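You operate a simulated robot arm through the tools that you are given. There is no shell and no other tool. Be economical: measure what you need, move in short steps, check, and stop when the job is done.

Carry out the task below with a simulated robot arm. There is one attempt and no reset: what you move stays moved.

TASK
One circuit lamp is dark: switch that circuit off, renew its fuse, switch on.
Fine: old fuse in the fuse tray; the new one matches the rating under its holder.

The check looks at the end state, three seconds after you hand in, the way a careful person would. Anything else that was tipped, shoved, dropped, spilled or broken makes it a failure.

THE ROBOT
A 7-joint arm with a two-finger parallel gripper, fixed in place. Base frame: the origin is at the foot of the arm, x ahead of it, y to its left, z up. Readings come in mm, rad, newtons and seconds.
With the tool pointing down near the work surface it reaches from about 200 to 660 mm from the base axis. Its first joint turns from -1.152 to 1.152 rad. Payload 1.57 kg.
Tool frame: the origin (TCP) lies between the finger pads and is the grasp point; the fingertips stand 30 mm ahead of it; z points along the fingers, y is the line along which they close. Largest opening 110 mm; finger width 24, thickness 12; the body of the gripper, 48 by 112 mm, starts 78 mm behind the TCP.
Orientation is that of the tool frame in the base frame, as a unit quaternion [w, x, y, z]. With the fingers straight down and closing along the base's y, the tool's x points along the base's -x, its y along +y and its z along -z.

THE INTERFACE
- The arm moves only by the tool play_rows. Its argument "plan" is a list of rows, each an object (a shift or turn left out is 0, a gripper value left out holds the last) with "grip": the closure in counts, from 0 (fully open) to 255 (shut); "linear": the shift along the tool's x, y, z in units of 50 mm (1.0 is 50 mm), a list of three; "rotation": the turn, a rotation vector about the tool's x, y, z in units of 8 degrees (1.0 is 8 degrees), a list of three. In form: [{"grip": grip, "linear": [dx, dy, dz], "rotation": [ax, ay, az]}, ...]. A call has 1 to 12 rows; each row shifts and turns the commanded pose from where the row before left it, along the tool's axes as they then stand. A call with a number of a shift or a turn outside -1 to 1 is refused whole. Rows are played at 5 a second. More than 50 mm and 0.15 rad between two rows, or a gripper value outside its range, and nothing of the call is played. A pose out of reach is approached as far as the arm can. The call stops where the force on the tool passes 90 N (or 10 N more than at its start, if that is more) or the arm is blocked; 0.2 s more then pass. The fingers move at their own pace (about 108 mm/s each) and stop on an object; they squeeze with about 43 N. The grip force told is the motor's: it shows also when the fingers shut on nothing. Time passes only in rows, and 0.2 s behind the last, so rows that do not move let the fingers close. The reply holds the time, the measured pose of the TCP, the force on the tool along the base axes, the opening and the grip force, in the units named above and with some noise.
- Cameras (640 x 400 px; columns grow to the right, rows downward): "scene" is fixed at [148.8, -389.1, 1403.9]; the picture's right is [0.79, -0.62, 0.00], its down [-0.44, -0.56, -0.71] and it looks along [0.43, 0.56, -0.71] (base axes); focal length 318 px, centre (320, 200). "wrist" rides on the gripper at [70, 16, -141] in the tool frame; the picture's right is [-0.23, 0.97, 0.00], its down [-0.86, -0.20, -0.48] and it looks along [-0.47, -0.11, 0.88] (tool axes); focal length 222 px, centre (320, 200).
- capture(camera): a new picture of that camera. It takes no simulated time.
- point_at(camera, pixels): there is no depth. For up to 12 entries [column, row, z] of the newest picture of that camera ("zoom" is the newest enlarged one), the place [x, y] in the base frame at which the ray of that pixel passes the height z, good to about 3 mm, but the place of the scene camera against the robot may be out by one fixed shift of up to 25 mm in any direction. It takes no simulated time.
- enlarge(camera, box): a new picture of the part [left, top, right, bottom] of that camera's present view, enlarged. It takes no simulated time.
- finish_job(): hands the job in; it is judged then, once.

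Go step by step. Measure first, check grasps and placings, and put right what went wrong. The budget is 80 turns and 34 pictures, counting those below and the enlarged ones. Unless the task says otherwise, let go and move clear before handing in, and close with one line.

The tools are called after "Request:" by a JSON object that holds its "name" and its "arguments". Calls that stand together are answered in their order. play_rows: Moves the arm, as the interface text tells. Its arguments: {"type":"object","properties":{"plan":{"type":"array"}},"required":["plan"]} The other tools are called the same way: capture (camera) takes a picture; point_at (camera, pixels) gives the place at which the rays of pixels pass given heights; enlarge (camera, box) takes an enlarged picture of a part of a camera's view; finish_job () hands the job in.

At the start:

```text
time_s: 0.0
tool_pos: [345.0, -66.4, 1086.7]
tcp_rot: [0.001, 0.0, 1.0, 0.0]
contact_force: [1.0, -0.8, -0.2]
finger_gap: 109.8
grasp_force: 0.0
```

scene: 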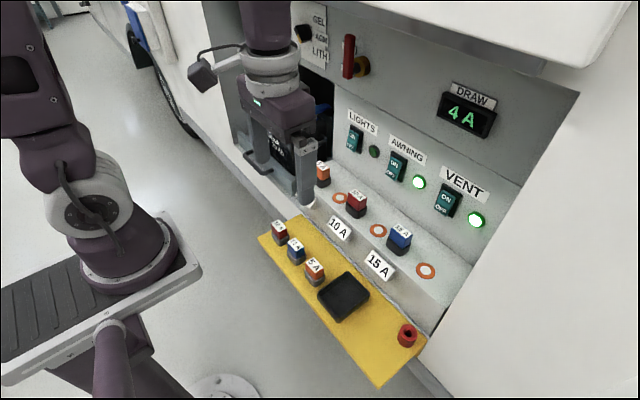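
wrist: 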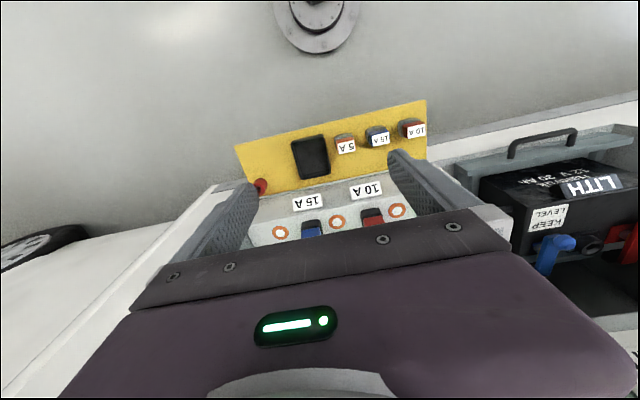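

The lamp at about (374,152) beside LIGHTS is dark; AWNING and VENT are lit. I enlarge the panel and the fuse shelf to read the details.

Request:
{"name": "enlarge", "arguments": {"camera": "scene", "box": [300, 80, 500, 205]}}

Request:
{"name": "enlarge", "arguments": {"camera": "scene", "box": [250, 150, 450, 275]}}

Request:
{"name": "enlarge", "arguments": {"camera": "scene", "box": [250, 210, 450, 335]}}

```text
3.20 times, centred on (400, 142) of scene
```

zoom: 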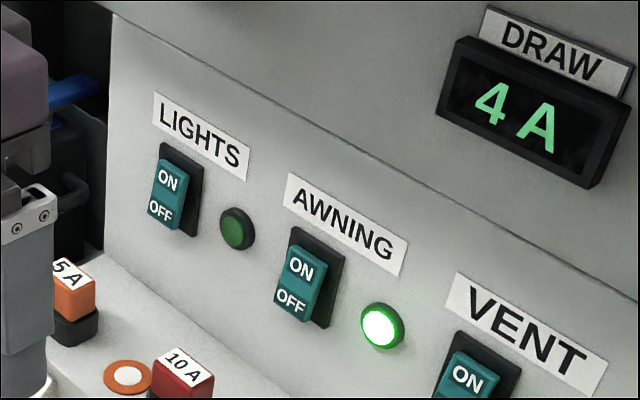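

```text
3.20 times, centred on (350, 212) of scene
```

zoom: 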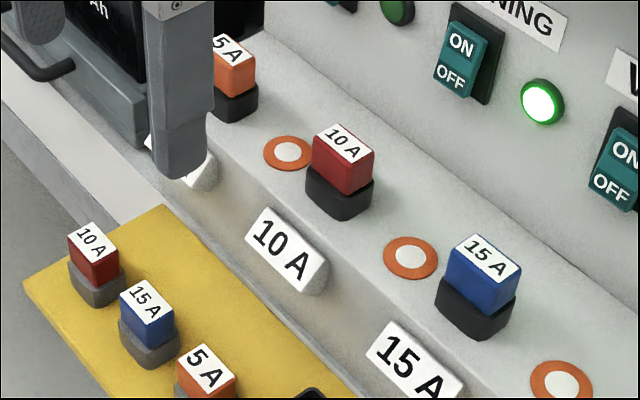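

```text
3.20 times, centred on (350, 272) of scene
```

zoom: 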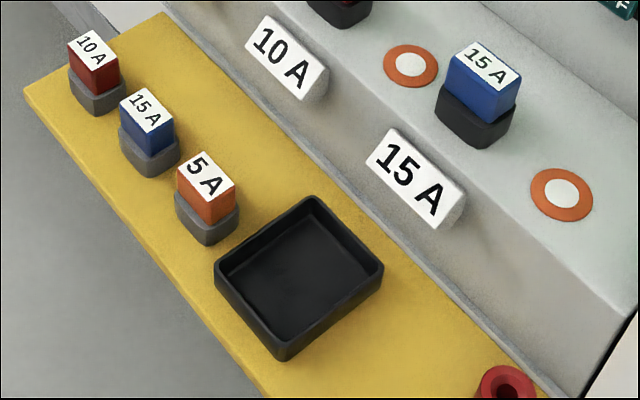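

The LIGHTS holder has an orange 5 A fuse, but its rating plate is hidden behind the finger. I measure rough places now, before moving the arm clear.

Request:
{"name": "capture", "arguments": {"camera": "scene"}}

Request:
{"name": "point_at", "arguments": {"camera": "scene", "pixels": [[280, 228, 660], [296, 244, 660], [314, 265, 660], [342, 295, 630], [407, 330, 640], [323, 168, 720], [356, 197, 720], [400, 232, 720], [338, 198, 690], [425, 270, 690], [262, 237, 624], [380, 384, 624]]}}

Request:
{"name": "point_at", "arguments": {"camera": "wrist", "pixels": [[411, 127, 660], [377, 135, 660], [345, 143, 660], [310, 157, 630], [262, 186, 640], [372, 213, 720], [312, 226, 720], [397, 209, 690], [337, 222, 690], [279, 232, 690], [426, 100, 624], [235, 146, 624]]}}

```text
28 pictures are left
```

scene: 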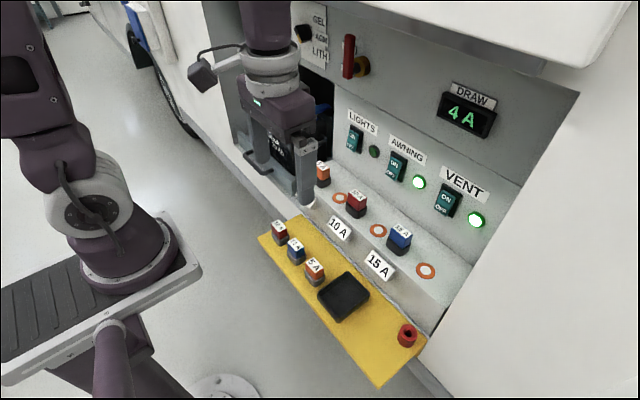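

```text
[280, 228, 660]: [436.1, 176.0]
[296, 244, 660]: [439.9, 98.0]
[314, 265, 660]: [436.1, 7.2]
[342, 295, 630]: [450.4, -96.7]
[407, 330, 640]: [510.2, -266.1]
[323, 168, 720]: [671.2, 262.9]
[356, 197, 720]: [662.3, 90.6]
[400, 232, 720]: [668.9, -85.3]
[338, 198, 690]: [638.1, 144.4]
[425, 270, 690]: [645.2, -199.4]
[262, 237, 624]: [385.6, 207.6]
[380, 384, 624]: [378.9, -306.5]
```

```text
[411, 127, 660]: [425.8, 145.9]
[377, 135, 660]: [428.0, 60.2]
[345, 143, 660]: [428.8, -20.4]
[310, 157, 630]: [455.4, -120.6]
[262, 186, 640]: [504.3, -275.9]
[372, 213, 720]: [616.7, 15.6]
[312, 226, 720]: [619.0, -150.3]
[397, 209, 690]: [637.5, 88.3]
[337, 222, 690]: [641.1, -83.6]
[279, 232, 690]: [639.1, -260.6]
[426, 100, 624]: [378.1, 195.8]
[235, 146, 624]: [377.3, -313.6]
```

The two cameras together put the yellow board at x≈378–540 and the shelf with the holders near z≈780. I move the tool toward +y and back to get a clear view of the LIGHTS plate and the spare fuses.

Request:
{"name": "play_rows", "arguments": {"plan": [{"grip": 0, "linear": [0, 1, 0]}, {"linear": [0, 1, 0.2]}, {"linear": [0, 1, 0.2]}, {"linear": [0.3, 1, 0.2]}, {"linear": [0.3, 0, 0.4]}, {}]}}

Request:
{"name": "capture", "arguments": {"camera": "wrist"}}

Request:
{"name": "capture", "arguments": {"camera": "scene"}}

```text
refused: row 2 steps farther than a row can; nothing moved
```

```text
27 pictures are left
```

wrist: 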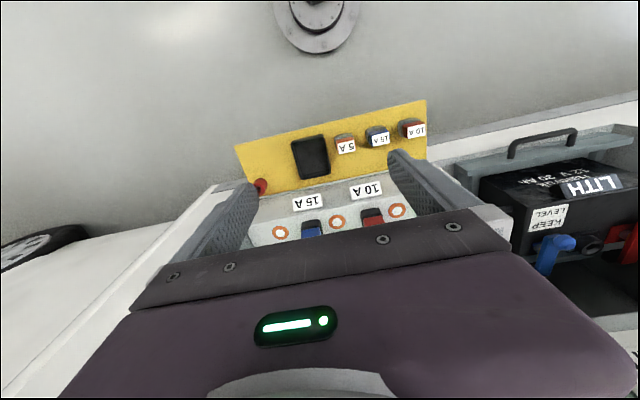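

```text
26 pictures are left
```

scene: 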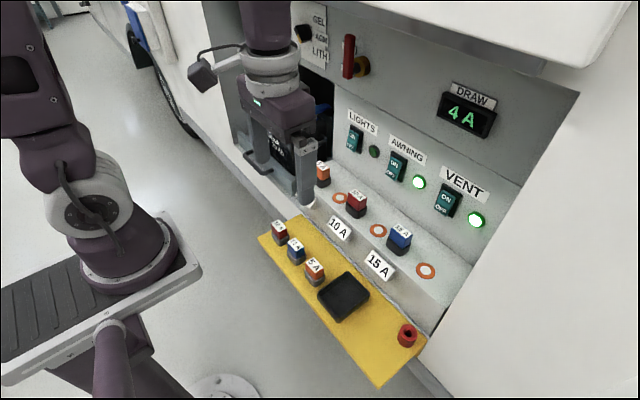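

The step was too long as a vector, so nothing moved. I repeat it with shorter steps.

Request:
{"name": "play_rows", "arguments": {"plan": [{"grip": 0, "linear": [0, 0.9, 0]}, {"linear": [0, 0.9, 0.2]}, {"linear": [0, 0.9, 0.2]}, {"linear": [0.3, 0.9, 0.2]}, {"linear": [0.3, 0.6, 0.4]}, {}]}}

```text
time_s: 1.4
tool_pos: [314.0, 145.0, 1036.6]
tcp_rot: [0.0, -0.001, 1.0, 0.0]
contact_force: [-0.2, 0.3, -0.3]
finger_gap: 109.9
grasp_force: 0.1
```

Request:
{"name": "capture", "arguments": {"camera": "wrist"}}

Request:
{"name": "enlarge", "arguments": {"camera": "scene", "box": [250, 100, 450, 225]}}

```text
25 pictures are left
```

wrist: 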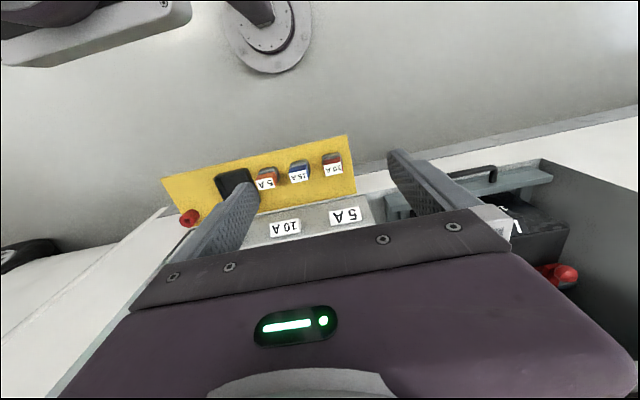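

```text
3.20 times, centred on (350, 162) of scene
```

zoom: 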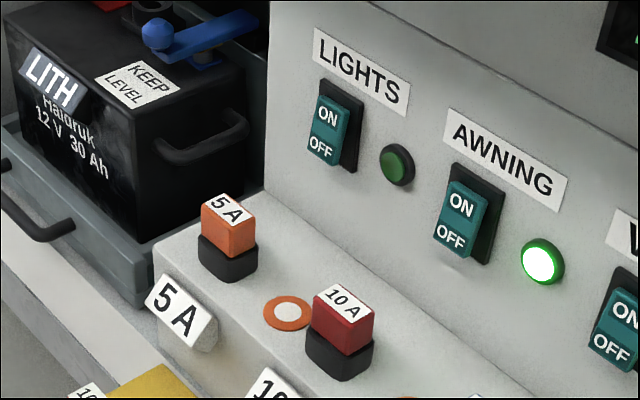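

The plate under the LIGHTS holder reads 5 A, and the third spare is 5 A. I triangulate heights from this wrist view and the scene view.

Request:
{"name": "point_at", "arguments": {"camera": "wrist", "pixels": [[264, 184, 660], [300, 177, 660], [333, 169, 660], [345, 215, 750], [285, 228, 750], [267, 172, 640]]}}

Request:
{"name": "point_at", "arguments": {"camera": "zoom", "pixels": [[228, 209, 800], [343, 300, 800], [288, 312, 780], [229, 262, 780], [175, 312, 750], [330, 148, 860], [323, 145, 860], [397, 165, 860], [328, 115, 880], [462, 233, 860], [155, 248, 780], [270, 190, 780]]}}

```text
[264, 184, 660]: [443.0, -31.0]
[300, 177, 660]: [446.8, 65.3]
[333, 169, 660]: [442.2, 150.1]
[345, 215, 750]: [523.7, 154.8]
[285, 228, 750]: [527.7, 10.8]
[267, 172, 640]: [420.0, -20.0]
```

```text
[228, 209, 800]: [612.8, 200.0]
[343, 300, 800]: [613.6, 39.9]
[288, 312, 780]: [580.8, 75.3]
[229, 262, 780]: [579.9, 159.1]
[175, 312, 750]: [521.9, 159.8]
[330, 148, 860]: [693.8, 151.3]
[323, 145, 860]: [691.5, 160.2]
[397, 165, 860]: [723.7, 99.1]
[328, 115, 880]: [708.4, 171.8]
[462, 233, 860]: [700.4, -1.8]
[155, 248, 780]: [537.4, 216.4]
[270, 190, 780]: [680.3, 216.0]
```

The scene is off by only a few mm in y, so I can trust approximate positions. I move ahead and tilt the fingers 45° forward so the wrist camera can see the panel.

Request:
{"name": "play_rows", "arguments": {"plan": [{"linear": [-0.9, 0, 0]}, {"linear": [-0.9, 0, 0]}, {"rotation": [0, -1, 0]}, {"rotation": [0, -1, 0]}, {"rotation": [0, -1, 0]}, {"rotation": [0, -1, 0]}, {"rotation": [0, -1, 0]}, {"rotation": [0, -0.625, 0]}, {}]}}

Request:
{"name": "capture", "arguments": {"camera": "wrist"}}

```text
time_s: 3.4
tool_pos: [443.7, 146.1, 1049.6]
tcp_rot: [0.304, 0.007, 0.952, -0.025]
contact_force: [0.4, 0.0, 0.2]
finger_gap: 109.9
grasp_force: 0.1
out of reach, approached as far as the arm can: row 5, 6, 7, 8
```

```text
23 pictures are left
```

wrist: 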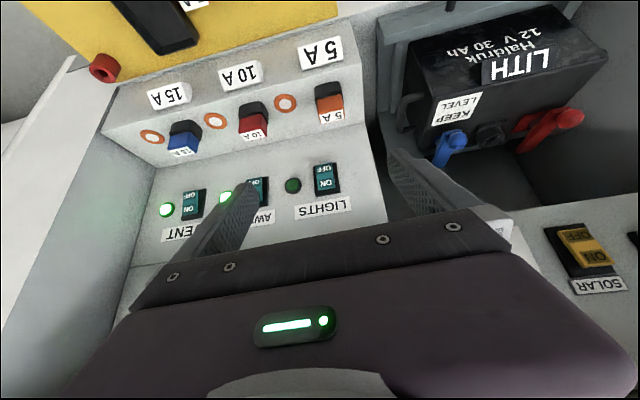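

At 35° tilt the wrist camera shows the LIGHTS switch at (327,180) and the LIGHTS fuse at (329,105). I continue forward and down, where the full tilt should be reachable.

Request:
{"name": "play_rows", "arguments": {"plan": [{"linear": [-0.17, 0, 0.93]}, {"linear": [-0.17, 0, 0.93]}, {"linear": [-0.17, 0, 0.93]}, {"linear": [-0.17, 0, 0.6]}, {}]}}

Request:
{"name": "capture", "arguments": {"camera": "wrist"}}

```text
time_s: 4.6
tool_pos: [569.5, 137.4, 931.2]
tcp_rot: [0.304, 0.007, 0.952, -0.025]
contact_force: [0.3, 0.6, 0.7]
finger_gap: 109.7
grasp_force: 0.1
```

```text
22 pictures are left
```

wrist: 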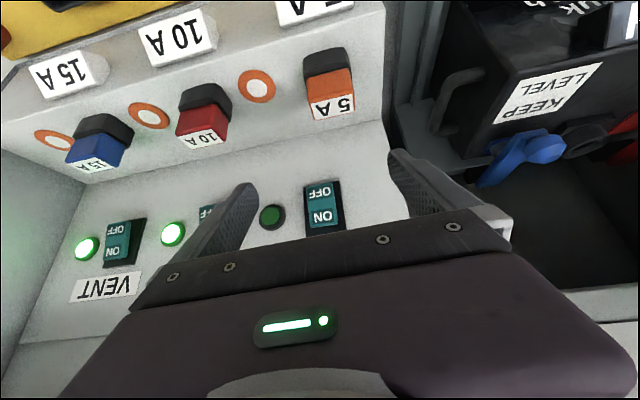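

The view is clear; I query rays for pixels of this view and of the previous one (same orientation) to triangulate the switch, fuse and ring.

Request:
{"name": "point_at", "arguments": {"camera": "wrist", "pixels": [[323, 217, 800], [319, 191, 800], [272, 217, 800], [332, 107, 800], [256, 86, 800], [326, 188, 800], [323, 169, 800], [293, 186, 800], [332, 117, 800], [285, 103, 800]]}}

```text
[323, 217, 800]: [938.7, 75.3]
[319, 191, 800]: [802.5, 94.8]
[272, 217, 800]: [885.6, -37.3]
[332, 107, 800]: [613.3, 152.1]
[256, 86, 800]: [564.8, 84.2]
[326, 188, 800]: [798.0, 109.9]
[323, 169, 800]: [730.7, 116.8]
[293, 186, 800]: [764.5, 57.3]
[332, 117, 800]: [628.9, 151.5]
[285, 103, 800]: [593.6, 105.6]
```

The shelf comes out at z≈778 and the LIGHTS ring at (579,76), but the switch's y differs between cameras. I check the panel's base corner and edges.

Request:
{"name": "point_at", "arguments": {"camera": "wrist", "pixels": [[384, 121, 778], [384, 4, 778], [85, 182, 778], [343, 232, 870], [304, 183, 870], [339, 180, 870], [306, 92, 800], [345, 50, 790], [307, 55, 790], [332, 107, 835], [319, 191, 870], [323, 217, 880]]}}

Request:
{"name": "point_at", "arguments": {"camera": "scene", "pixels": [[334, 160, 778], [298, 178, 778], [351, 145, 870], [352, 136, 880], [374, 152, 870], [321, 165, 835], [439, 321, 778]]}}

```text
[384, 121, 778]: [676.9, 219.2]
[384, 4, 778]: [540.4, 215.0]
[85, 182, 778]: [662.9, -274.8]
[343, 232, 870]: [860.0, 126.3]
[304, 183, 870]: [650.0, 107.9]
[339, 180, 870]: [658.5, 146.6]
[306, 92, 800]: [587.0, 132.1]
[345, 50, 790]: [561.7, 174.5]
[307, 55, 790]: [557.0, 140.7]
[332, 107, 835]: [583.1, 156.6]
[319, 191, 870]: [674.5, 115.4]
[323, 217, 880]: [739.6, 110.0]
```

```text
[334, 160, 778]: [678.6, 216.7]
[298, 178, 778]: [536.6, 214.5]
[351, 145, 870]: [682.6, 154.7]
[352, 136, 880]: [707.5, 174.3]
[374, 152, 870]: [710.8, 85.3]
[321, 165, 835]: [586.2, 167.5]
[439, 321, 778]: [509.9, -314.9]
```

The panel's base corner agrees in both cameras (677,218,778); the switch y is still uncertain (115–140). I square up the tool, tilt to 45° and close the fingers, then servo visually.

Request:
{"name": "play_rows", "arguments": {"plan": [{"rotation": [-0.371, 0, 0], "grip": 255}, {"rotation": [0, -0.6, 0]}, {"rotation": [0, -0.6, 0]}, {"linear": [-0.4, 0, 0.4]}, {}]}}

Request:
{"name": "capture", "arguments": {"camera": "wrist"}}

Request:
{"name": "enlarge", "arguments": {"camera": "scene", "box": [280, 60, 440, 160]}}

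```text
time_s: 5.8
tool_pos: [598.9, 137.6, 932.0]
tcp_rot: [0.383, -0.001, 0.924, -0.001]
contact_force: [0.4, -0.4, -0.5]
finger_gap: 0.3
grasp_force: 21.2
```

```text
21 pictures are left
```

wrist: 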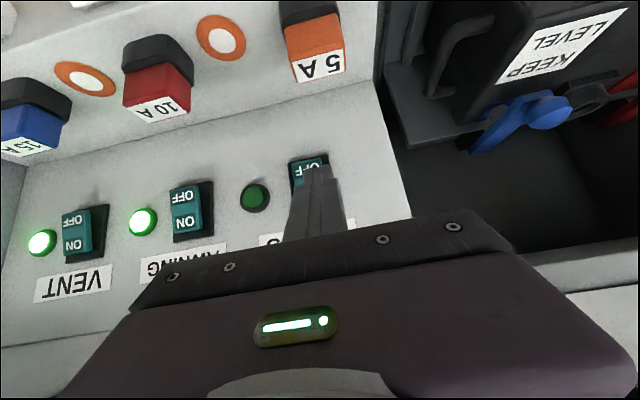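

```text
4.00 times, centred on (360, 110) of scene
```

zoom: 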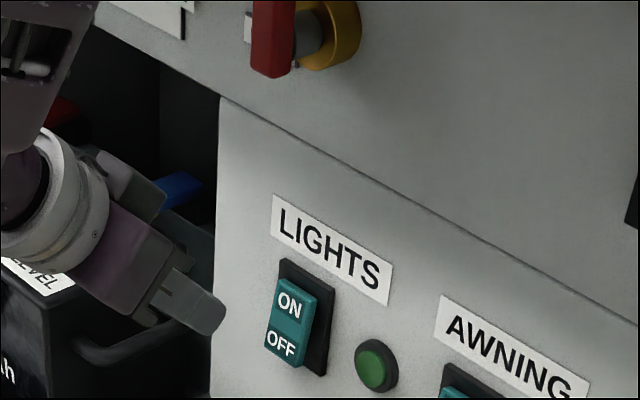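

The closed fingertip is visible at zoom (205,325), its true place being (620,138,911); I use it to check the scene camera, and query the switch in both views.

Request:
{"name": "point_at", "arguments": {"camera": "zoom", "pixels": [[206, 320, 911], [282, 345, 860], [282, 345, 870], [282, 345, 880], [290, 305, 890], [290, 305, 900], [377, 366, 880], [377, 366, 890]]}}

Request:
{"name": "point_at", "arguments": {"camera": "wrist", "pixels": [[308, 171, 860], [308, 171, 870], [308, 171, 880], [254, 198, 880], [254, 198, 890], [324, 167, 911], [322, 176, 911], [316, 67, 835], [220, 38, 778]]}}

```text
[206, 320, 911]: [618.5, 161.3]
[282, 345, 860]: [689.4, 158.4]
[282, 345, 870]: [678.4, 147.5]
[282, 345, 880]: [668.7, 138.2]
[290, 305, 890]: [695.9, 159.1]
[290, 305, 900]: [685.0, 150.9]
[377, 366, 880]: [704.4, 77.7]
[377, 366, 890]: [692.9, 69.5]
```

```text
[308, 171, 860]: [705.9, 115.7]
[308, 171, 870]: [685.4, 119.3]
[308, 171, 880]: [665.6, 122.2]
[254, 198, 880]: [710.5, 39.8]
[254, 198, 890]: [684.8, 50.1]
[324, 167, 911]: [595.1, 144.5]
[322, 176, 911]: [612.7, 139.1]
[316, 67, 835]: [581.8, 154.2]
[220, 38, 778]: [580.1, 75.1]
```

The fingertip reference shows the scene camera reads ~20 mm too high in y; the two cameras then agree on OFF at about (675,120,875). I move the tip just in front of the lower half of the rocker and look.

Request:
{"name": "play_rows", "arguments": {"plan": [{"linear": [0.177, -0.176, 0.544]}, {"linear": [0.177, -0.176, 0.544]}, {}]}}

Request:
{"name": "enlarge", "arguments": {"camera": "scene", "box": [310, 90, 420, 160]}}

Request:
{"name": "capture", "arguments": {"camera": "wrist"}}

```text
time_s: 6.6
tool_pos: [622.8, 120.7, 879.8]
tcp_rot: [0.383, 0.0, 0.924, 0.0]
contact_force: [0.4, 0.1, 0.7]
finger_gap: 0.0
grasp_force: 20.9
```

```text
5.71 times, centred on (365, 125) of scene
```

zoom: 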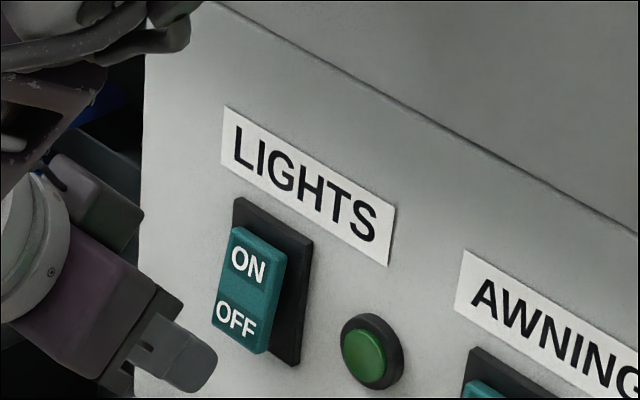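

```text
18 pictures are left
```

wrist: 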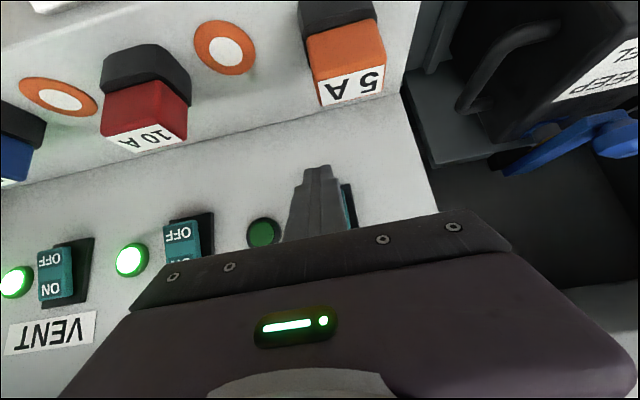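

In the wrist view the tip (318,170) is lined up with the rocker column (the lamp spacing matches AWNING's), and the tip is slightly low. I raise it 4 mm and press forward in small steps.

Request:
{"name": "play_rows", "arguments": {"plan": [{"linear": [-0.338, 0, 0.226]}, {"linear": [-0.057, 0, 0.057]}, {"linear": [-0.057, 0, 0.057]}, {}]}}

```text
time_s: 7.6
tool_pos: [644.5, 121.1, 879.6]
tcp_rot: [0.376, -0.003, 0.927, 0.002]
contact_force: [-73.6, -5.5, 2.5]
finger_gap: 0.1
grasp_force: 21.1
```

The tip met the rocker with 74 N at x≈645. I look at whether it flipped.

Request:
{"name": "enlarge", "arguments": {"camera": "scene", "box": [310, 90, 470, 190]}}

```text
4.00 times, centred on (390, 140) of scene
```

zoom: 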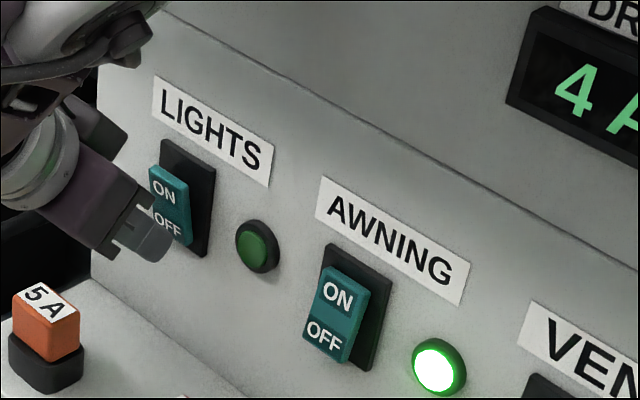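

The LIGHTS rocker's OFF end is now pushed in (compare AWNING). I back off, and check where the red lever stands before swinging the hand upright.

Request:
{"name": "play_rows", "arguments": {"plan": [{"linear": [0.5, 0, -0.5]}, {"linear": [0, 0, -0.8]}, {"linear": [0, 0, -0.8]}, {}]}}

Request:
{"name": "enlarge", "arguments": {"camera": "scene", "box": [280, 20, 440, 120]}}

Request:
{"name": "point_at", "arguments": {"camera": "scene", "pixels": [[348, 55, 1000], [348, 55, 1030], [348, 75, 1000], [360, 68, 1000], [345, 38, 1030]]}}

```text
time_s: 8.6
tool_pos: [560.9, 118.9, 939.0]
tcp_rot: [0.383, 0.0, 0.924, -0.001]
contact_force: [-0.4, 0.6, 0.1]
finger_gap: 0.1
grasp_force: 21.6
```

```text
4.00 times, centred on (360, 70) of scene
```

zoom: 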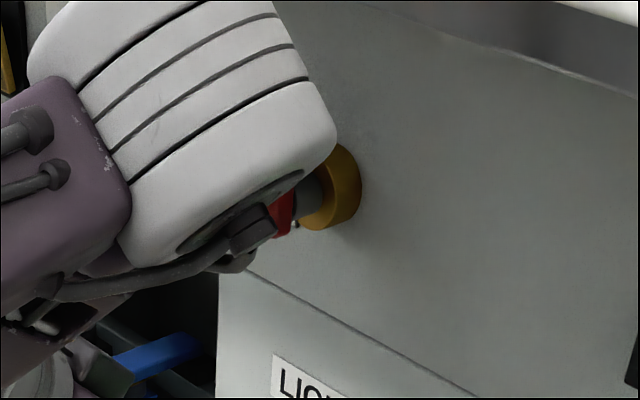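

```text
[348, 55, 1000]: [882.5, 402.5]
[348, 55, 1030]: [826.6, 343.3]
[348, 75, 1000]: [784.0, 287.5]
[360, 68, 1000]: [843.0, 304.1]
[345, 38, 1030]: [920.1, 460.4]
```

Pressed and clear. The red lever hangs near (≈650,167,z>1050), so I keep the hand tilted back 20° (pads stay parallel to the fuse sides) while working at the holder. I move above the fuse, opened to about 70 mm, and look.

Request:
{"name": "play_rows", "arguments": {"plan": [{"rotation": [0, 0.8, 0], "grip": 93}, {"rotation": [0, 0.8, 0]}, {"rotation": [0, 0.8, 0]}, {"rotation": [0, 0.725, 0]}, {"linear": [-0.068, 0.35, 0.4]}, {"linear": [-0.068, 0.35, 0.4]}, {}]}}

Request:
{"name": "capture", "arguments": {"camera": "wrist"}}

```text
time_s: 10.2
tool_pos: [581.1, 153.5, 904.6]
tcp_rot: [0.173, -0.001, 0.985, 0.0]
contact_force: [0.6, 0.4, 0.2]
finger_gap: 69.8
grasp_force: 0.1
```

```text
15 pictures are left
```

wrist: 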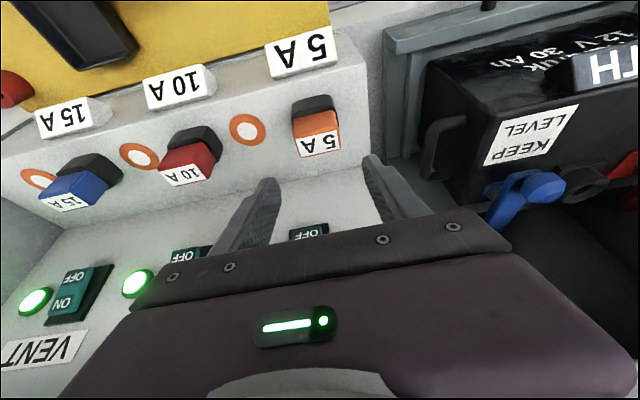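

The fuse is at (318,140), between the fingers. I query its top corners and the ring to triangulate the height against the earlier view.

Request:
{"name": "point_at", "arguments": {"camera": "wrist", "pixels": [[320, 144, 826], [248, 130, 763], [298, 137, 826], [338, 131, 826], [302, 157, 826], [342, 152, 826], [295, 116, 800], [292, 103, 780], [331, 95, 780], [317, 110, 800], [371, 153, 763], [345, 50, 750]]}}

```text
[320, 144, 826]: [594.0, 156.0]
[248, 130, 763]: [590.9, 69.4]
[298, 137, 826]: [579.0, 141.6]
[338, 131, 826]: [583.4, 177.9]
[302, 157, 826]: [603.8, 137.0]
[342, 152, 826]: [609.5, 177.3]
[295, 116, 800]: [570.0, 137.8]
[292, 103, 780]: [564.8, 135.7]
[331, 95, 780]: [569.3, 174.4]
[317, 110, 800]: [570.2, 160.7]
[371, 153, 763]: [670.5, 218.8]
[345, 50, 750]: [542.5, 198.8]
```

Ring and shelf agree (z≈763); the fuse is centred near (593,157), top z≈826, about 36 mm wide in y. I descend with the fingers straddling its coloured part, then close.

Request:
{"name": "play_rows", "arguments": {"plan": [{"linear": [0.142, 0.023, 0.506]}, {"linear": [0.142, 0.023, 0.506]}, {"linear": [0.142, 0.023, 0.506]}, {}]}}

Request:
{"name": "enlarge", "arguments": {"camera": "scene", "box": [260, 130, 400, 218]}}

```text
time_s: 11.2
tool_pos: [585.9, 158.0, 825.7]
tcp_rot: [0.173, -0.001, 0.985, -0.001]
contact_force: [-0.7, -0.4, 0.3]
finger_gap: 69.6
grasp_force: 0.1
```

```text
4.55 times, centred on (330, 174) of scene
```

zoom: 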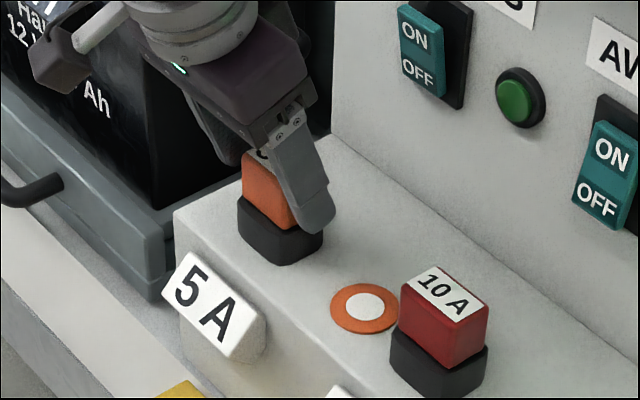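

The near finger sits beside the fuse just above the holder. I close.

Request:
{"name": "play_rows", "arguments": {"plan": [{"grip": 255}, {}, {}, {}]}}

```text
time_s: 12.2
tool_pos: [586.1, 156.9, 826.3]
tcp_rot: [0.173, -0.001, 0.985, -0.001]
contact_force: [1.9, -7.1, -0.5]
finger_gap: 44.7
grasp_force: 43.0
```

The fingers stopped at 44.7 mm with 43 N. I try a small straight lift of 10 mm.

Request:
{"name": "play_rows", "arguments": {"plan": [{"linear": [-0.034, 0, -0.094]}, {"linear": [-0.034, 0, -0.094]}, {}]}}

Request:
{"name": "enlarge", "arguments": {"camera": "scene", "box": [260, 130, 400, 218]}}

```text
time_s: 13.0
tool_pos: [586.0, 157.2, 837.2]
tcp_rot: [0.173, -0.001, 0.985, 0.0]
contact_force: [-1.2, -7.1, -1.9]
finger_gap: 44.6
grasp_force: 43.1
```

```text
4.55 times, centred on (330, 174) of scene
```

zoom: 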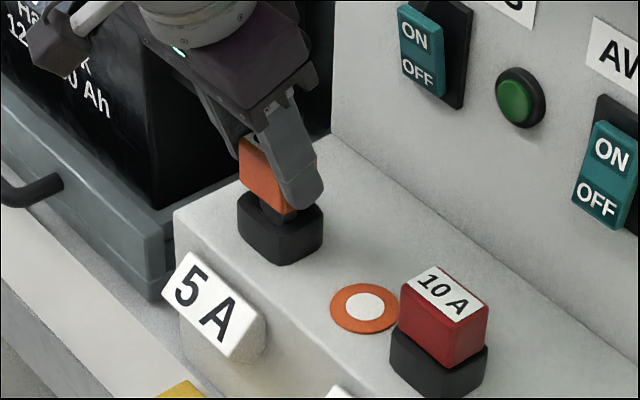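

The fuse rose with its stem coming out of the holder. I lift it another 60 mm clear.

Request:
{"name": "play_rows", "arguments": {"plan": [{"linear": [-0.137, 0, -0.376]}, {"linear": [-0.137, 0, -0.376]}, {"linear": [-0.137, 0, -0.376]}, {}]}}

Request:
{"name": "capture", "arguments": {"camera": "scene"}}

```text
time_s: 14.0
tool_pos: [586.1, 158.4, 897.2]
tcp_rot: [0.173, -0.001, 0.985, 0.0]
contact_force: [0.5, -0.4, -0.4]
finger_gap: 0.3
grasp_force: 22.4
```

```text
12 pictures are left
```

scene: 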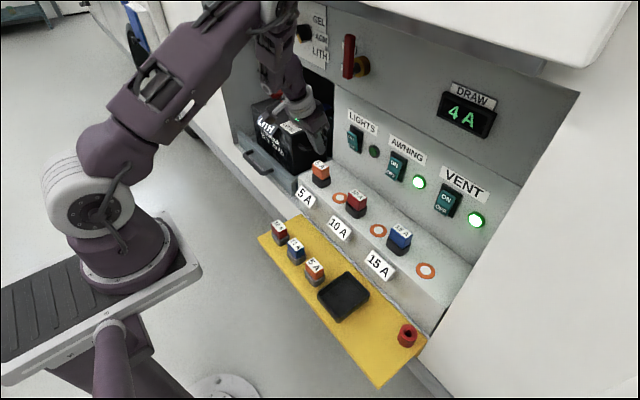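

The fuse slipped out of the fingers and remains at the holder (320,173). I look closely at its present state.

Request:
{"name": "enlarge", "arguments": {"camera": "scene", "box": [280, 145, 376, 205]}}

Request:
{"name": "capture", "arguments": {"camera": "wrist"}}

```text
6.67 times, centred on (328, 175) of scene
```

zoom: 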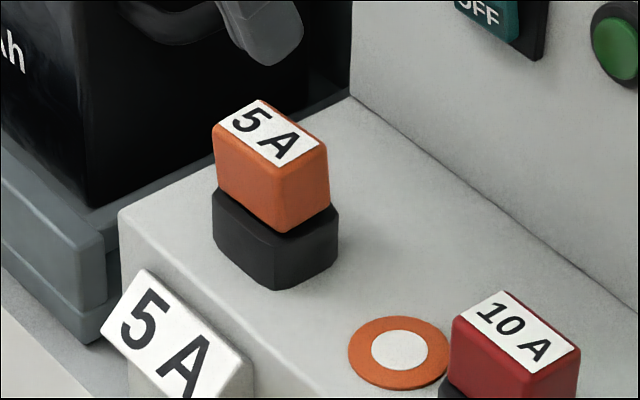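

```text
10 pictures are left
```

wrist: 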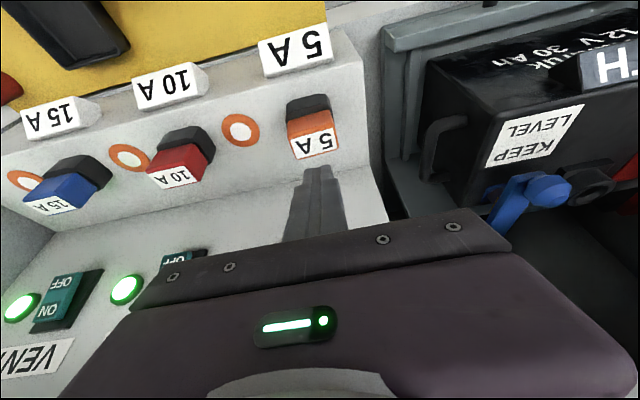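

The fuse is a block, long in y (~44 mm) and short in x, and it dropped back into its holder. I recheck its centre in x before gripping again.

Request:
{"name": "point_at", "arguments": {"camera": "wrist", "pixels": [[289, 140, 826], [333, 130, 826], [295, 158, 826], [338, 150, 826], [286, 121, 793], [240, 130, 763], [288, 105, 786], [330, 95, 786]]}}

Request:
{"name": "point_at", "arguments": {"camera": "zoom", "pixels": [[215, 138, 826], [277, 177, 826], [327, 147, 826], [262, 102, 826], [398, 350, 763], [283, 232, 788], [275, 288, 763]]}}

```text
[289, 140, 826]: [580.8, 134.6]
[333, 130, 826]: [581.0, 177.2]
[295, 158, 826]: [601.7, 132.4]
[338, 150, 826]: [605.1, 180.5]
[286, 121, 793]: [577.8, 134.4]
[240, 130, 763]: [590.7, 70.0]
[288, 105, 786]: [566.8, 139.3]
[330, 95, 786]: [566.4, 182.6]
```

```text
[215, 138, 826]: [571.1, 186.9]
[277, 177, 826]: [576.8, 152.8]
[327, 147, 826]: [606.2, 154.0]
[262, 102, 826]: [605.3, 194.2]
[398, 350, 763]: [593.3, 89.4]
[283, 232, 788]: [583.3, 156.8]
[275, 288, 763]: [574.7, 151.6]
```

The fuse centre is x≈592, y≈156.5. Earlier there was a 7 N side load because I was ~1.5 mm off in y, so I regrip centred and a bit lower, and lift slowly.

Request:
{"name": "play_rows", "arguments": {"plan": [{"grip": 93}, {}, {"linear": [0.16, -0.013, 0.46]}, {"linear": [0.16, -0.013, 0.46]}, {"linear": [0.16, -0.012, 0.46]}, {}, {"grip": 255}, {}, {}, {}]}}

```text
time_s: 16.2
tool_pos: [587.7, 155.9, 823.3]
tcp_rot: [0.173, -0.001, 0.985, 0.0]
contact_force: [-0.1, 0.2, -0.4]
finger_gap: 44.7
grasp_force: 43.0
```

There is no side load now. I lift slowly, 5 mm per row.

Request:
{"name": "play_rows", "arguments": {"plan": [{"linear": [-0.034, 0, -0.094]}, {"linear": [-0.034, 0, -0.094]}, {"linear": [-0.034, 0, -0.094]}, {"linear": [-0.034, 0, -0.094]}, {}]}}

```text
time_s: 17.4
tool_pos: [587.8, 155.7, 842.4]
tcp_rot: [0.173, 0.0, 0.985, -0.001]
contact_force: [-0.3, -0.4, -0.2]
finger_gap: 44.9
grasp_force: 43.7
```

Request:
{"name": "play_rows", "arguments": {"plan": [{"linear": [-0.034, 0, -0.094]}, {"linear": [-0.034, 0, -0.094]}, {"linear": [-0.034, 0, -0.094]}, {"linear": [-0.034, 0, -0.094]}, {"linear": [-0.034, 0, -0.094]}, {"linear": [-0.034, 0, -0.094]}, {}]}}

```text
time_s: 19.0
tool_pos: [588.0, 156.7, 874.3]
tcp_rot: [0.173, -0.001, 0.985, 0.0]
contact_force: [0.7, 1.0, -0.4]
finger_gap: 44.9
grasp_force: 43.0
```

Still holding firmly at 44.9 mm. I raise it and carry it out over the black tray.

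Request:
{"name": "play_rows", "arguments": {"plan": [{"linear": [-0.274, 0, -0.752]}, {"linear": [0.357, -0.786, -0.13]}, {"linear": [0.357, -0.786, -0.13]}, {"linear": [0.357, -0.786, -0.13]}, {"linear": [0.357, -0.786, -0.13]}, {"linear": [0.357, -0.786, -0.13]}, {"linear": [0.357, -0.786, -0.13]}, {"linear": [0.357, -0.786, -0.13]}, {}]}}

Request:
{"name": "capture", "arguments": {"camera": "wrist"}}

```text
time_s: 21.0
tool_pos: [455.7, -119.3, 916.4]
tcp_rot: [0.173, -0.002, 0.985, 0.0]
contact_force: [0.2, -0.9, -0.8]
finger_gap: 45.1
grasp_force: 42.6
```

```text
9 pictures are left
```

wrist: 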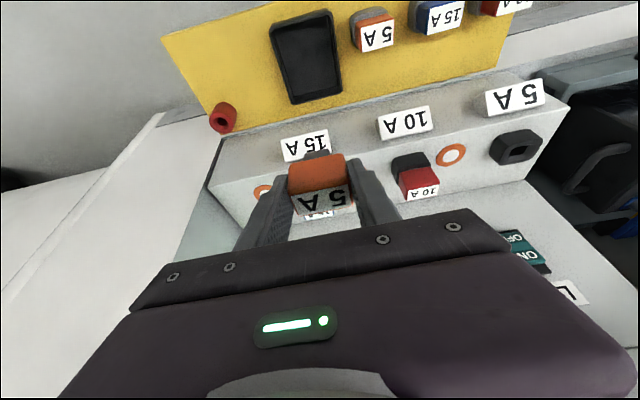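

The fuse is in the gripper and the LIGHTS holder at (515,147) is empty. I measure the tray and the spare 5 A from this view.

Request:
{"name": "point_at", "arguments": {"camera": "wrist", "pixels": [[305, 55, 630], [269, 25, 645], [332, 12, 645], [294, 103, 645], [342, 92, 645], [377, 36, 690], [358, 42, 690], [393, 33, 690], [350, 20, 650], [385, 10, 650], [223, 118, 640]]}}

```text
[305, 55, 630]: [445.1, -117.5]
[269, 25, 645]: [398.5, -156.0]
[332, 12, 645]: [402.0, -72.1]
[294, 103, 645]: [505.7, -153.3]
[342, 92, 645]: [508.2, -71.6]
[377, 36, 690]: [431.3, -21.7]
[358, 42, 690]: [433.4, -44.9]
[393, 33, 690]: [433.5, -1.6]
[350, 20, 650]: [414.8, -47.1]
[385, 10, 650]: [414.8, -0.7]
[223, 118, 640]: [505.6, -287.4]
```

The tray spans x 400–507, y −155…−72. I lower the old fuse into its middle.

Request:
{"name": "play_rows", "arguments": {"plan": [{"linear": [0.318, 0.02, 0.804]}, {"linear": [0.318, 0.02, 0.804]}, {"linear": [0.318, 0.02, 0.804]}, {"linear": [0.318, 0.02, 0.804]}, {"linear": [0.318, 0.02, 0.804]}, {}]}}

Request:
{"name": "enlarge", "arguments": {"camera": "scene", "box": [260, 200, 420, 300]}}

```text
time_s: 22.4
tool_pos: [450.1, -114.4, 699.2]
tcp_rot: [0.174, -0.001, 0.985, 0.0]
contact_force: [-1.0, 0.4, -0.4]
finger_gap: 44.9
grasp_force: 43.0
```

```text
4.00 times, centred on (340, 250) of scene
```

zoom: 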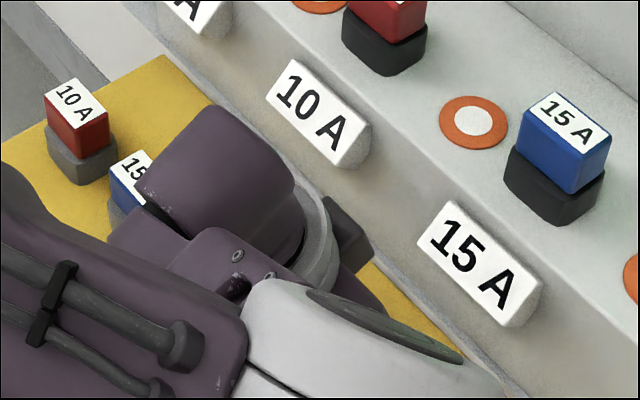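

The arm blocks this view, so I feel for the tray floor with small steps.

Request:
{"name": "play_rows", "arguments": {"plan": [{"linear": [0.034, 0, 0.094]}, {"linear": [0.034, 0, 0.094]}, {}]}}

```text
time_s: 23.2
tool_pos: [448.6, -114.2, 688.9]
tcp_rot: [0.174, -0.001, 0.985, -0.001]
contact_force: [0.6, 0.6, -1.0]
finger_gap: 44.9
grasp_force: 43.4
```

Request:
{"name": "play_rows", "arguments": {"plan": [{"linear": [0.034, 0, 0.094]}, {"linear": [0.02, 0, 0.056]}, {}]}}

```text
time_s: 24.0
tool_pos: [449.1, -114.3, 680.7]
tcp_rot: [0.174, -0.002, 0.985, 0.0]
contact_force: [-1.3, 0.0, 3.8]
finger_gap: 44.8
grasp_force: 43.1
```

Request:
{"name": "play_rows", "arguments": {"plan": [{"linear": [0.014, 0, 0.038]}, {}]}}

```text
time_s: 24.6
tool_pos: [448.7, -114.4, 680.5]
tcp_rot: [0.175, -0.002, 0.985, 0.0]
contact_force: [-13.0, 0.2, 46.7]
finger_gap: 45.1
grasp_force: 43.0
```

The stem touches the tray floor at TCP z≈680.5. I ease up, open slightly and withdraw upward.

Request:
{"name": "play_rows", "arguments": {"plan": [{"linear": [-0.014, 0, -0.038]}, {"grip": 132}, {}, {}, {"linear": [-0.068, 0, -0.188]}, {"linear": [-0.137, 0, -0.376]}, {"linear": [-0.274, 0, -0.752]}, {"linear": [-0.274, 0, -0.752]}, {"linear": [-0.274, 0, -0.752]}, {}]}}

Request:
{"name": "capture", "arguments": {"camera": "wrist"}}

```text
time_s: 26.8
tool_pos: [448.5, -115.0, 830.6]
tcp_rot: [0.173, 0.0, 0.985, -0.001]
contact_force: [-0.1, 0.1, 0.1]
finger_gap: 53.1
grasp_force: 0.1
```

```text
7 pictures are left
```

wrist: 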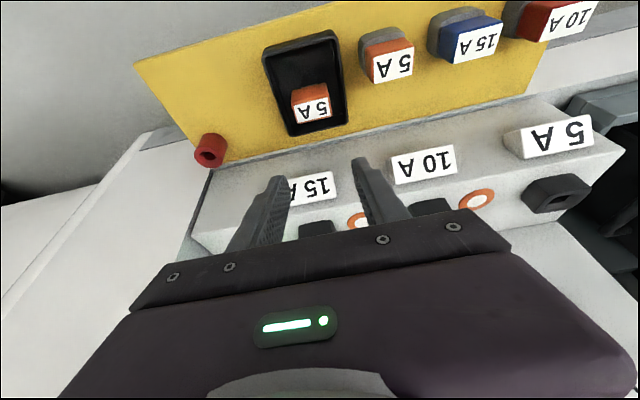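

The old fuse stands in the tray at (310,105). Now I measure the spare 5 A at (392,63), using the old fuse (top z≈683) as reference.

Request:
{"name": "point_at", "arguments": {"camera": "wrist", "pixels": [[311, 109, 683], [392, 64, 690], [369, 58, 690], [411, 46, 690], [375, 82, 690], [413, 73, 690], [365, 40, 660], [404, 28, 660], [358, 30, 640], [396, 14, 640], [448, 21, 650]]}}

```text
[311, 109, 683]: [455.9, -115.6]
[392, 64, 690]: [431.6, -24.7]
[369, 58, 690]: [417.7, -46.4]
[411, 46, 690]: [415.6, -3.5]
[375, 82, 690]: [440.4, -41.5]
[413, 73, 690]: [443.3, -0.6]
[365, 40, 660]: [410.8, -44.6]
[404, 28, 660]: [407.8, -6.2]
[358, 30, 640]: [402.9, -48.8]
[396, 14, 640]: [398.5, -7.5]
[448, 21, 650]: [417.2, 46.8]
```

The spare's centre is about (430,−24), top z≈690. I move over it with a 62 mm opening and descend.

Request:
{"name": "play_rows", "arguments": {"plan": [{"grip": 111, "linear": [0.226, 0.915, -0.082]}, {"linear": [0.226, 0.915, -0.082]}, {"linear": [0.274, 0, 0.752]}, {"linear": [0.274, 0, 0.752]}, {"linear": [0.14, 0, 0.384]}, {"linear": [0.14, 0, 0.384]}, {"linear": [0.14, 0, 0.384]}, {}]}}

```text
time_s: 28.6
tool_pos: [433.1, -22.9, 686.8]
tcp_rot: [0.173, -0.001, 0.985, -0.001]
contact_force: [0.4, 0.3, -0.2]
finger_gap: 62.0
grasp_force: 0.3
out of reach, approached as far as the arm can: row 2
```

Row 2 was clipped, so x is 9 mm too far ahead. I correct it here, where it should be reachable.

Request:
{"name": "play_rows", "arguments": {"plan": [{"linear": [0.075, -0.01, -0.04]}, {"linear": [0.075, 0, -0.04]}, {}]}}

```text
time_s: 29.4
tool_pos: [423.8, -24.6, 687.2]
tcp_rot: [0.174, 0.0, 0.985, -0.001]
contact_force: [-1.0, 1.4, -0.4]
finger_gap: 62.2
grasp_force: 0.0
```

Request:
{"name": "play_rows", "arguments": {"plan": [{"grip": 255}, {}, {}, {}]}}

```text
time_s: 30.4
tool_pos: [422.4, -22.8, 688.1]
tcp_rot: [0.174, -0.002, 0.985, 0.003]
contact_force: [1.4, 19.3, 5.8]
finger_gap: 45.0
grasp_force: 43.3
```

Gripped at 45.0 mm, but with a 19 N side load; I shift 1.8 mm to +y to relieve it before lifting.

Request:
{"name": "play_rows", "arguments": {"plan": [{"linear": [0, 0.04, 0]}, {}]}}

```text
time_s: 31.0
tool_pos: [422.8, -21.9, 688.4]
tcp_rot: [0.173, 0.0, 0.985, 0.0]
contact_force: [2.7, 15.7, 5.6]
finger_gap: 44.9
grasp_force: 43.0
```

Request:
{"name": "play_rows", "arguments": {"plan": [{"linear": [0, 0.04, 0]}, {}]}}

```text
time_s: 31.6
tool_pos: [422.3, -21.5, 688.3]
tcp_rot: [0.173, -0.001, 0.985, -0.003]
contact_force: [-1.5, 3.8, 13.7]
finger_gap: 44.6
grasp_force: 42.8
```

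Side load is now small. I lift slowly, in 5 mm rows.

Request:
{"name": "play_rows", "arguments": {"plan": [{"linear": [-0.034, 0, -0.094]}, {"linear": [-0.034, 0, -0.094]}, {"linear": [-0.034, 0, -0.094]}, {"linear": [-0.034, 0, -0.094]}, {"linear": [-0.034, 0, -0.094]}, {"linear": [-0.034, 0, -0.094]}, {"linear": [-0.034, 0, -0.094]}, {"linear": [-0.034, 0, -0.094]}, {}]}}

```text
time_s: 33.6
tool_pos: [422.8, -19.9, 727.5]
tcp_rot: [0.173, -0.001, 0.985, -0.001]
contact_force: [-0.7, 0.9, -0.4]
finger_gap: 44.7
grasp_force: 43.1
```

Held at 44.7 mm. I raise it and carry it above the LIGHTS holder, then look.

Request:
{"name": "play_rows", "arguments": {"plan": [{"linear": [-0.441, 0, -0.628]}, {"linear": [-0.441, 0, -0.628]}, {"linear": [-0.441, 0, -0.628]}, {"linear": [-0.441, 0, -0.628]}, {"linear": [-0.441, 0, -0.628]}, {"linear": [-0.432, 0.706, 0.157]}, {"linear": [-0.432, 0.706, 0.157]}, {"linear": [-0.432, 0.706, 0.157]}, {"linear": [-0.432, 0.706, 0.157]}, {"linear": [-0.432, 0.706, 0.157]}, {}]}}

Request:
{"name": "capture", "arguments": {"camera": "wrist"}}

```text
time_s: 36.0
tool_pos: [587.7, 159.6, 913.1]
tcp_rot: [0.174, -0.001, 0.985, 0.0]
contact_force: [-0.3, -0.3, -0.8]
finger_gap: 44.4
grasp_force: 42.8
```

```text
6 pictures are left
```

wrist: 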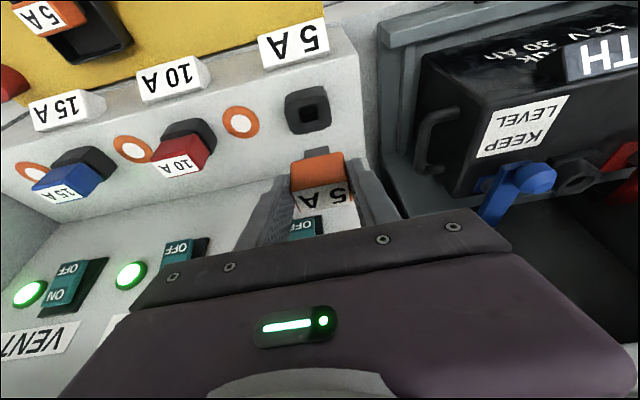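

The new fuse sits in the gripper just like the old one did. I check the empty slot's position at (308,112).

Request:
{"name": "point_at", "arguments": {"camera": "wrist", "pixels": [[308, 113, 788], [308, 113, 792], [285, 97, 788], [327, 90, 788], [289, 132, 788], [331, 126, 788], [240, 122, 763]]}}

```text
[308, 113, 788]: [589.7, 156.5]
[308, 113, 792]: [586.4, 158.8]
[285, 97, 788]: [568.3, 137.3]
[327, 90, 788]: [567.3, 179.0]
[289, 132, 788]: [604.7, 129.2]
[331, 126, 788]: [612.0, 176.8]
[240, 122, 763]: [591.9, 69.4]
```

The slot is at (590,156.5), matching the old fuse's grasp position. I align to y≈156 and go down to just above, then probe slowly.

Request:
{"name": "play_rows", "arguments": {"plan": [{"linear": [0.224, -0.036, 0.589]}, {"linear": [0.224, -0.036, 0.589]}, {"linear": [0.0274, 0, 0.0752]}, {"linear": [0.0274, 0, 0.0752]}, {"linear": [0.0274, 0, 0.0752]}, {}]}}

```text
time_s: 37.4
tool_pos: [586.1, 153.7, 837.0]
tcp_rot: [0.171, -0.002, 0.985, 0.0]
contact_force: [-1.2, 4.5, -3.6]
finger_gap: 44.7
grasp_force: 42.8
```

No vertical block at z=837, with a slight +y reaction, so the stem seems to be entering. I shift 2 mm to +y and continue down.

Request:
{"name": "play_rows", "arguments": {"plan": [{"linear": [0, 0.04, 0]}, {"linear": [0.0274, 0, 0.0752]}, {}]}}

```text
time_s: 38.2
tool_pos: [586.1, 154.4, 833.1]
tcp_rot: [0.172, 0.0, 0.985, 0.0]
contact_force: [-19.5, -2.4, 4.6]
finger_gap: 44.6
grasp_force: 43.1
```

Now there is a −x reaction of 19 N, so I ease 1.5 mm toward −x and go on down.

Request:
{"name": "play_rows", "arguments": {"plan": [{"linear": [0.028, 0, -0.01]}, {"linear": [0.0274, 0, 0.0752]}, {}]}}

```text
time_s: 39.0
tool_pos: [585.3, 155.2, 829.9]
tcp_rot: [0.173, -0.001, 0.985, 0.0]
contact_force: [-3.2, 1.0, -0.1]
finger_gap: 44.8
grasp_force: 43.2
```

The loads vanished and it keeps sliding in. I continue to the seat.

Request:
{"name": "play_rows", "arguments": {"plan": [{"linear": [0.0205, 0, 0.0564]}, {"linear": [0.0205, 0, 0.0564]}, {}]}}

```text
time_s: 39.8
tool_pos: [585.9, 154.8, 825.6]
tcp_rot: [0.174, -0.001, 0.985, 0.0]
contact_force: [-13.3, -4.3, 32.0]
finger_gap: 44.9
grasp_force: 42.9
```

Request:
{"name": "play_rows", "arguments": {"plan": [{"linear": [0.0137, 0, 0.0376]}, {}]}}

Request:
{"name": "enlarge", "arguments": {"camera": "scene", "box": [280, 145, 376, 205]}}

```text
time_s: 40.4
tool_pos: [586.1, 155.5, 823.1]
tcp_rot: [0.175, -0.001, 0.984, -0.001]
contact_force: [-0.8, -2.0, 32.5]
finger_gap: 44.9
grasp_force: 43.4
```

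```text
6.67 times, centred on (328, 175) of scene
```

zoom: 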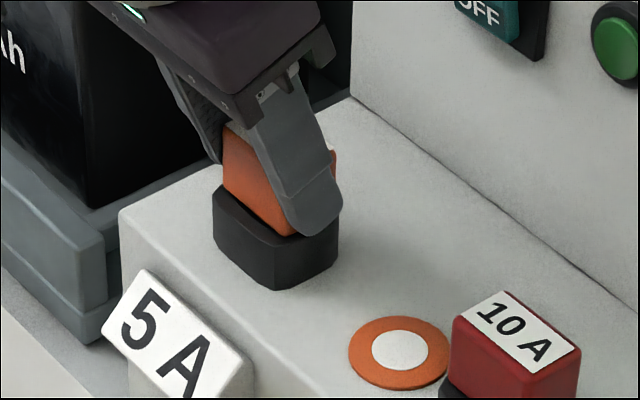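

It looks nearly or fully seated with 32 N push. I release, rise, and then press its top with closed fingertips to make sure.

Request:
{"name": "play_rows", "arguments": {"plan": [{"linear": [-0.0137, 0, -0.0376]}, {"grip": 105}, {}, {}, {"linear": [-0.068, 0, -0.188]}, {"linear": [-0.137, 0, -0.376]}, {"linear": [-0.137, 0, -0.376]}, {"grip": 255}, {}, {}, {}]}}

Request:
{"name": "enlarge", "arguments": {"camera": "scene", "box": [280, 145, 376, 205]}}

```text
time_s: 42.8
tool_pos: [587.6, 154.5, 872.0]
tcp_rot: [0.173, -0.001, 0.985, -0.001]
contact_force: [-0.1, -0.7, -0.9]
finger_gap: 0.2
grasp_force: 21.4
```

```text
6.67 times, centred on (328, 175) of scene
```

zoom: 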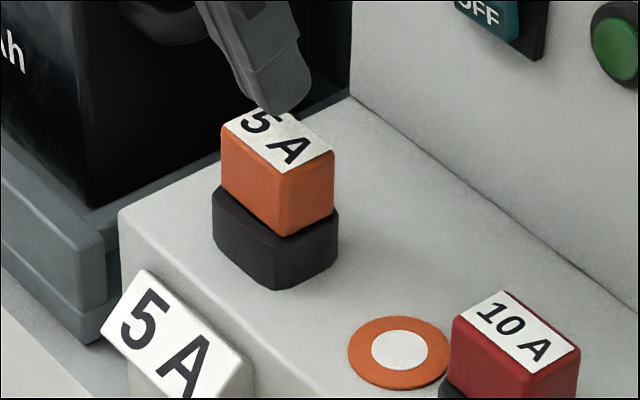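

The new fuse sits flush in the holder. I make one gentle confirming press on its top.

Request:
{"name": "play_rows", "arguments": {"plan": [{"linear": [0.089, 0, 0.244]}, {"linear": [0.0137, 0, 0.0376]}, {}]}}

```text
time_s: 43.6
tool_pos: [585.8, 154.3, 857.2]
tcp_rot: [0.173, 0.0, 0.985, -0.001]
contact_force: [-0.3, -0.1, -0.5]
finger_gap: 0.2
grasp_force: 21.2
```

Request:
{"name": "play_rows", "arguments": {"plan": [{"linear": [0.0137, 0, 0.0376]}, {"linear": [0.0137, 0, 0.0376]}, {}]}}

```text
time_s: 44.4
tool_pos: [585.1, 154.6, 854.2]
tcp_rot: [0.172, -0.002, 0.985, 0.0]
contact_force: [0.5, 0.6, 0.6]
finger_gap: 0.2
grasp_force: 20.8
```

Request:
{"name": "play_rows", "arguments": {"plan": [{"linear": [0.0137, 0, 0.0376]}, {"linear": [0.0137, 0, 0.0376]}, {}]}}

```text
time_s: 45.2
tool_pos: [587.0, 154.7, 854.3]
tcp_rot: [0.177, -0.002, 0.984, 0.001]
contact_force: [-15.2, -4.6, 55.4]
finger_gap: 0.0
grasp_force: 21.1
```

Contact at tip z≈822 with 55 N confirms it is seated. Now I rise, tilt to 45°, and line up in front of the upper (ON) half of the rocker at z≈910.

Request:
{"name": "play_rows", "arguments": {"plan": [{"linear": [-0.274, 0, -0.752]}, {"linear": [-0.274, 0, -0.752]}, {"rotation": [0, -0.8, 0]}, {"rotation": [0, -0.8, 0]}, {"rotation": [0, -0.8, 0]}, {"rotation": [0, -0.725, 0]}, {"linear": [0, -0.67, 0]}, {}]}}

```text
time_s: 47.0
tool_pos: [584.5, 120.6, 929.1]
tcp_rot: [0.382, -0.001, 0.924, -0.001]
contact_force: [0.2, -0.2, 0.5]
finger_gap: 0.1
grasp_force: 21.0
```

Request:
{"name": "play_rows", "arguments": {"plan": [{"linear": [-0.255, 0, 0.31]}, {"linear": [-0.255, 0, 0.31]}, {}]}}

Request:
{"name": "enlarge", "arguments": {"camera": "scene", "box": [310, 90, 470, 190]}}

```text
time_s: 47.8
tool_pos: [625.9, 121.0, 926.5]
tcp_rot: [0.381, -0.002, 0.924, 0.0]
contact_force: [0.6, -0.4, 0.6]
finger_gap: 0.0
grasp_force: 20.8
```

```text
4.00 times, centred on (390, 140) of scene
```

zoom: 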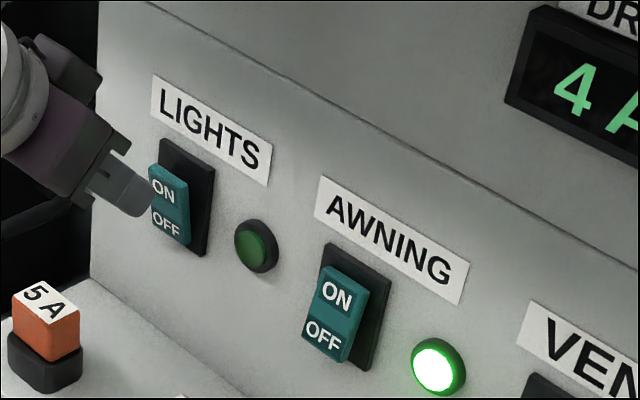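

The tip is right in front of the ON half. I press forward in small steps.

Request:
{"name": "play_rows", "arguments": {"plan": [{"linear": [-0.113, 0, 0.113]}, {"linear": [-0.113, 0, 0.113]}, {"linear": [-0.057, 0, 0.057]}, {"linear": [-0.057, 0, 0.057]}, {}]}}

```text
time_s: 49.0
tool_pos: [645.6, 121.8, 927.5]
tcp_rot: [0.379, -0.002, 0.925, 0.0]
contact_force: [-78.5, -19.7, 29.8]
finger_gap: 0.0
grasp_force: 21.3
```

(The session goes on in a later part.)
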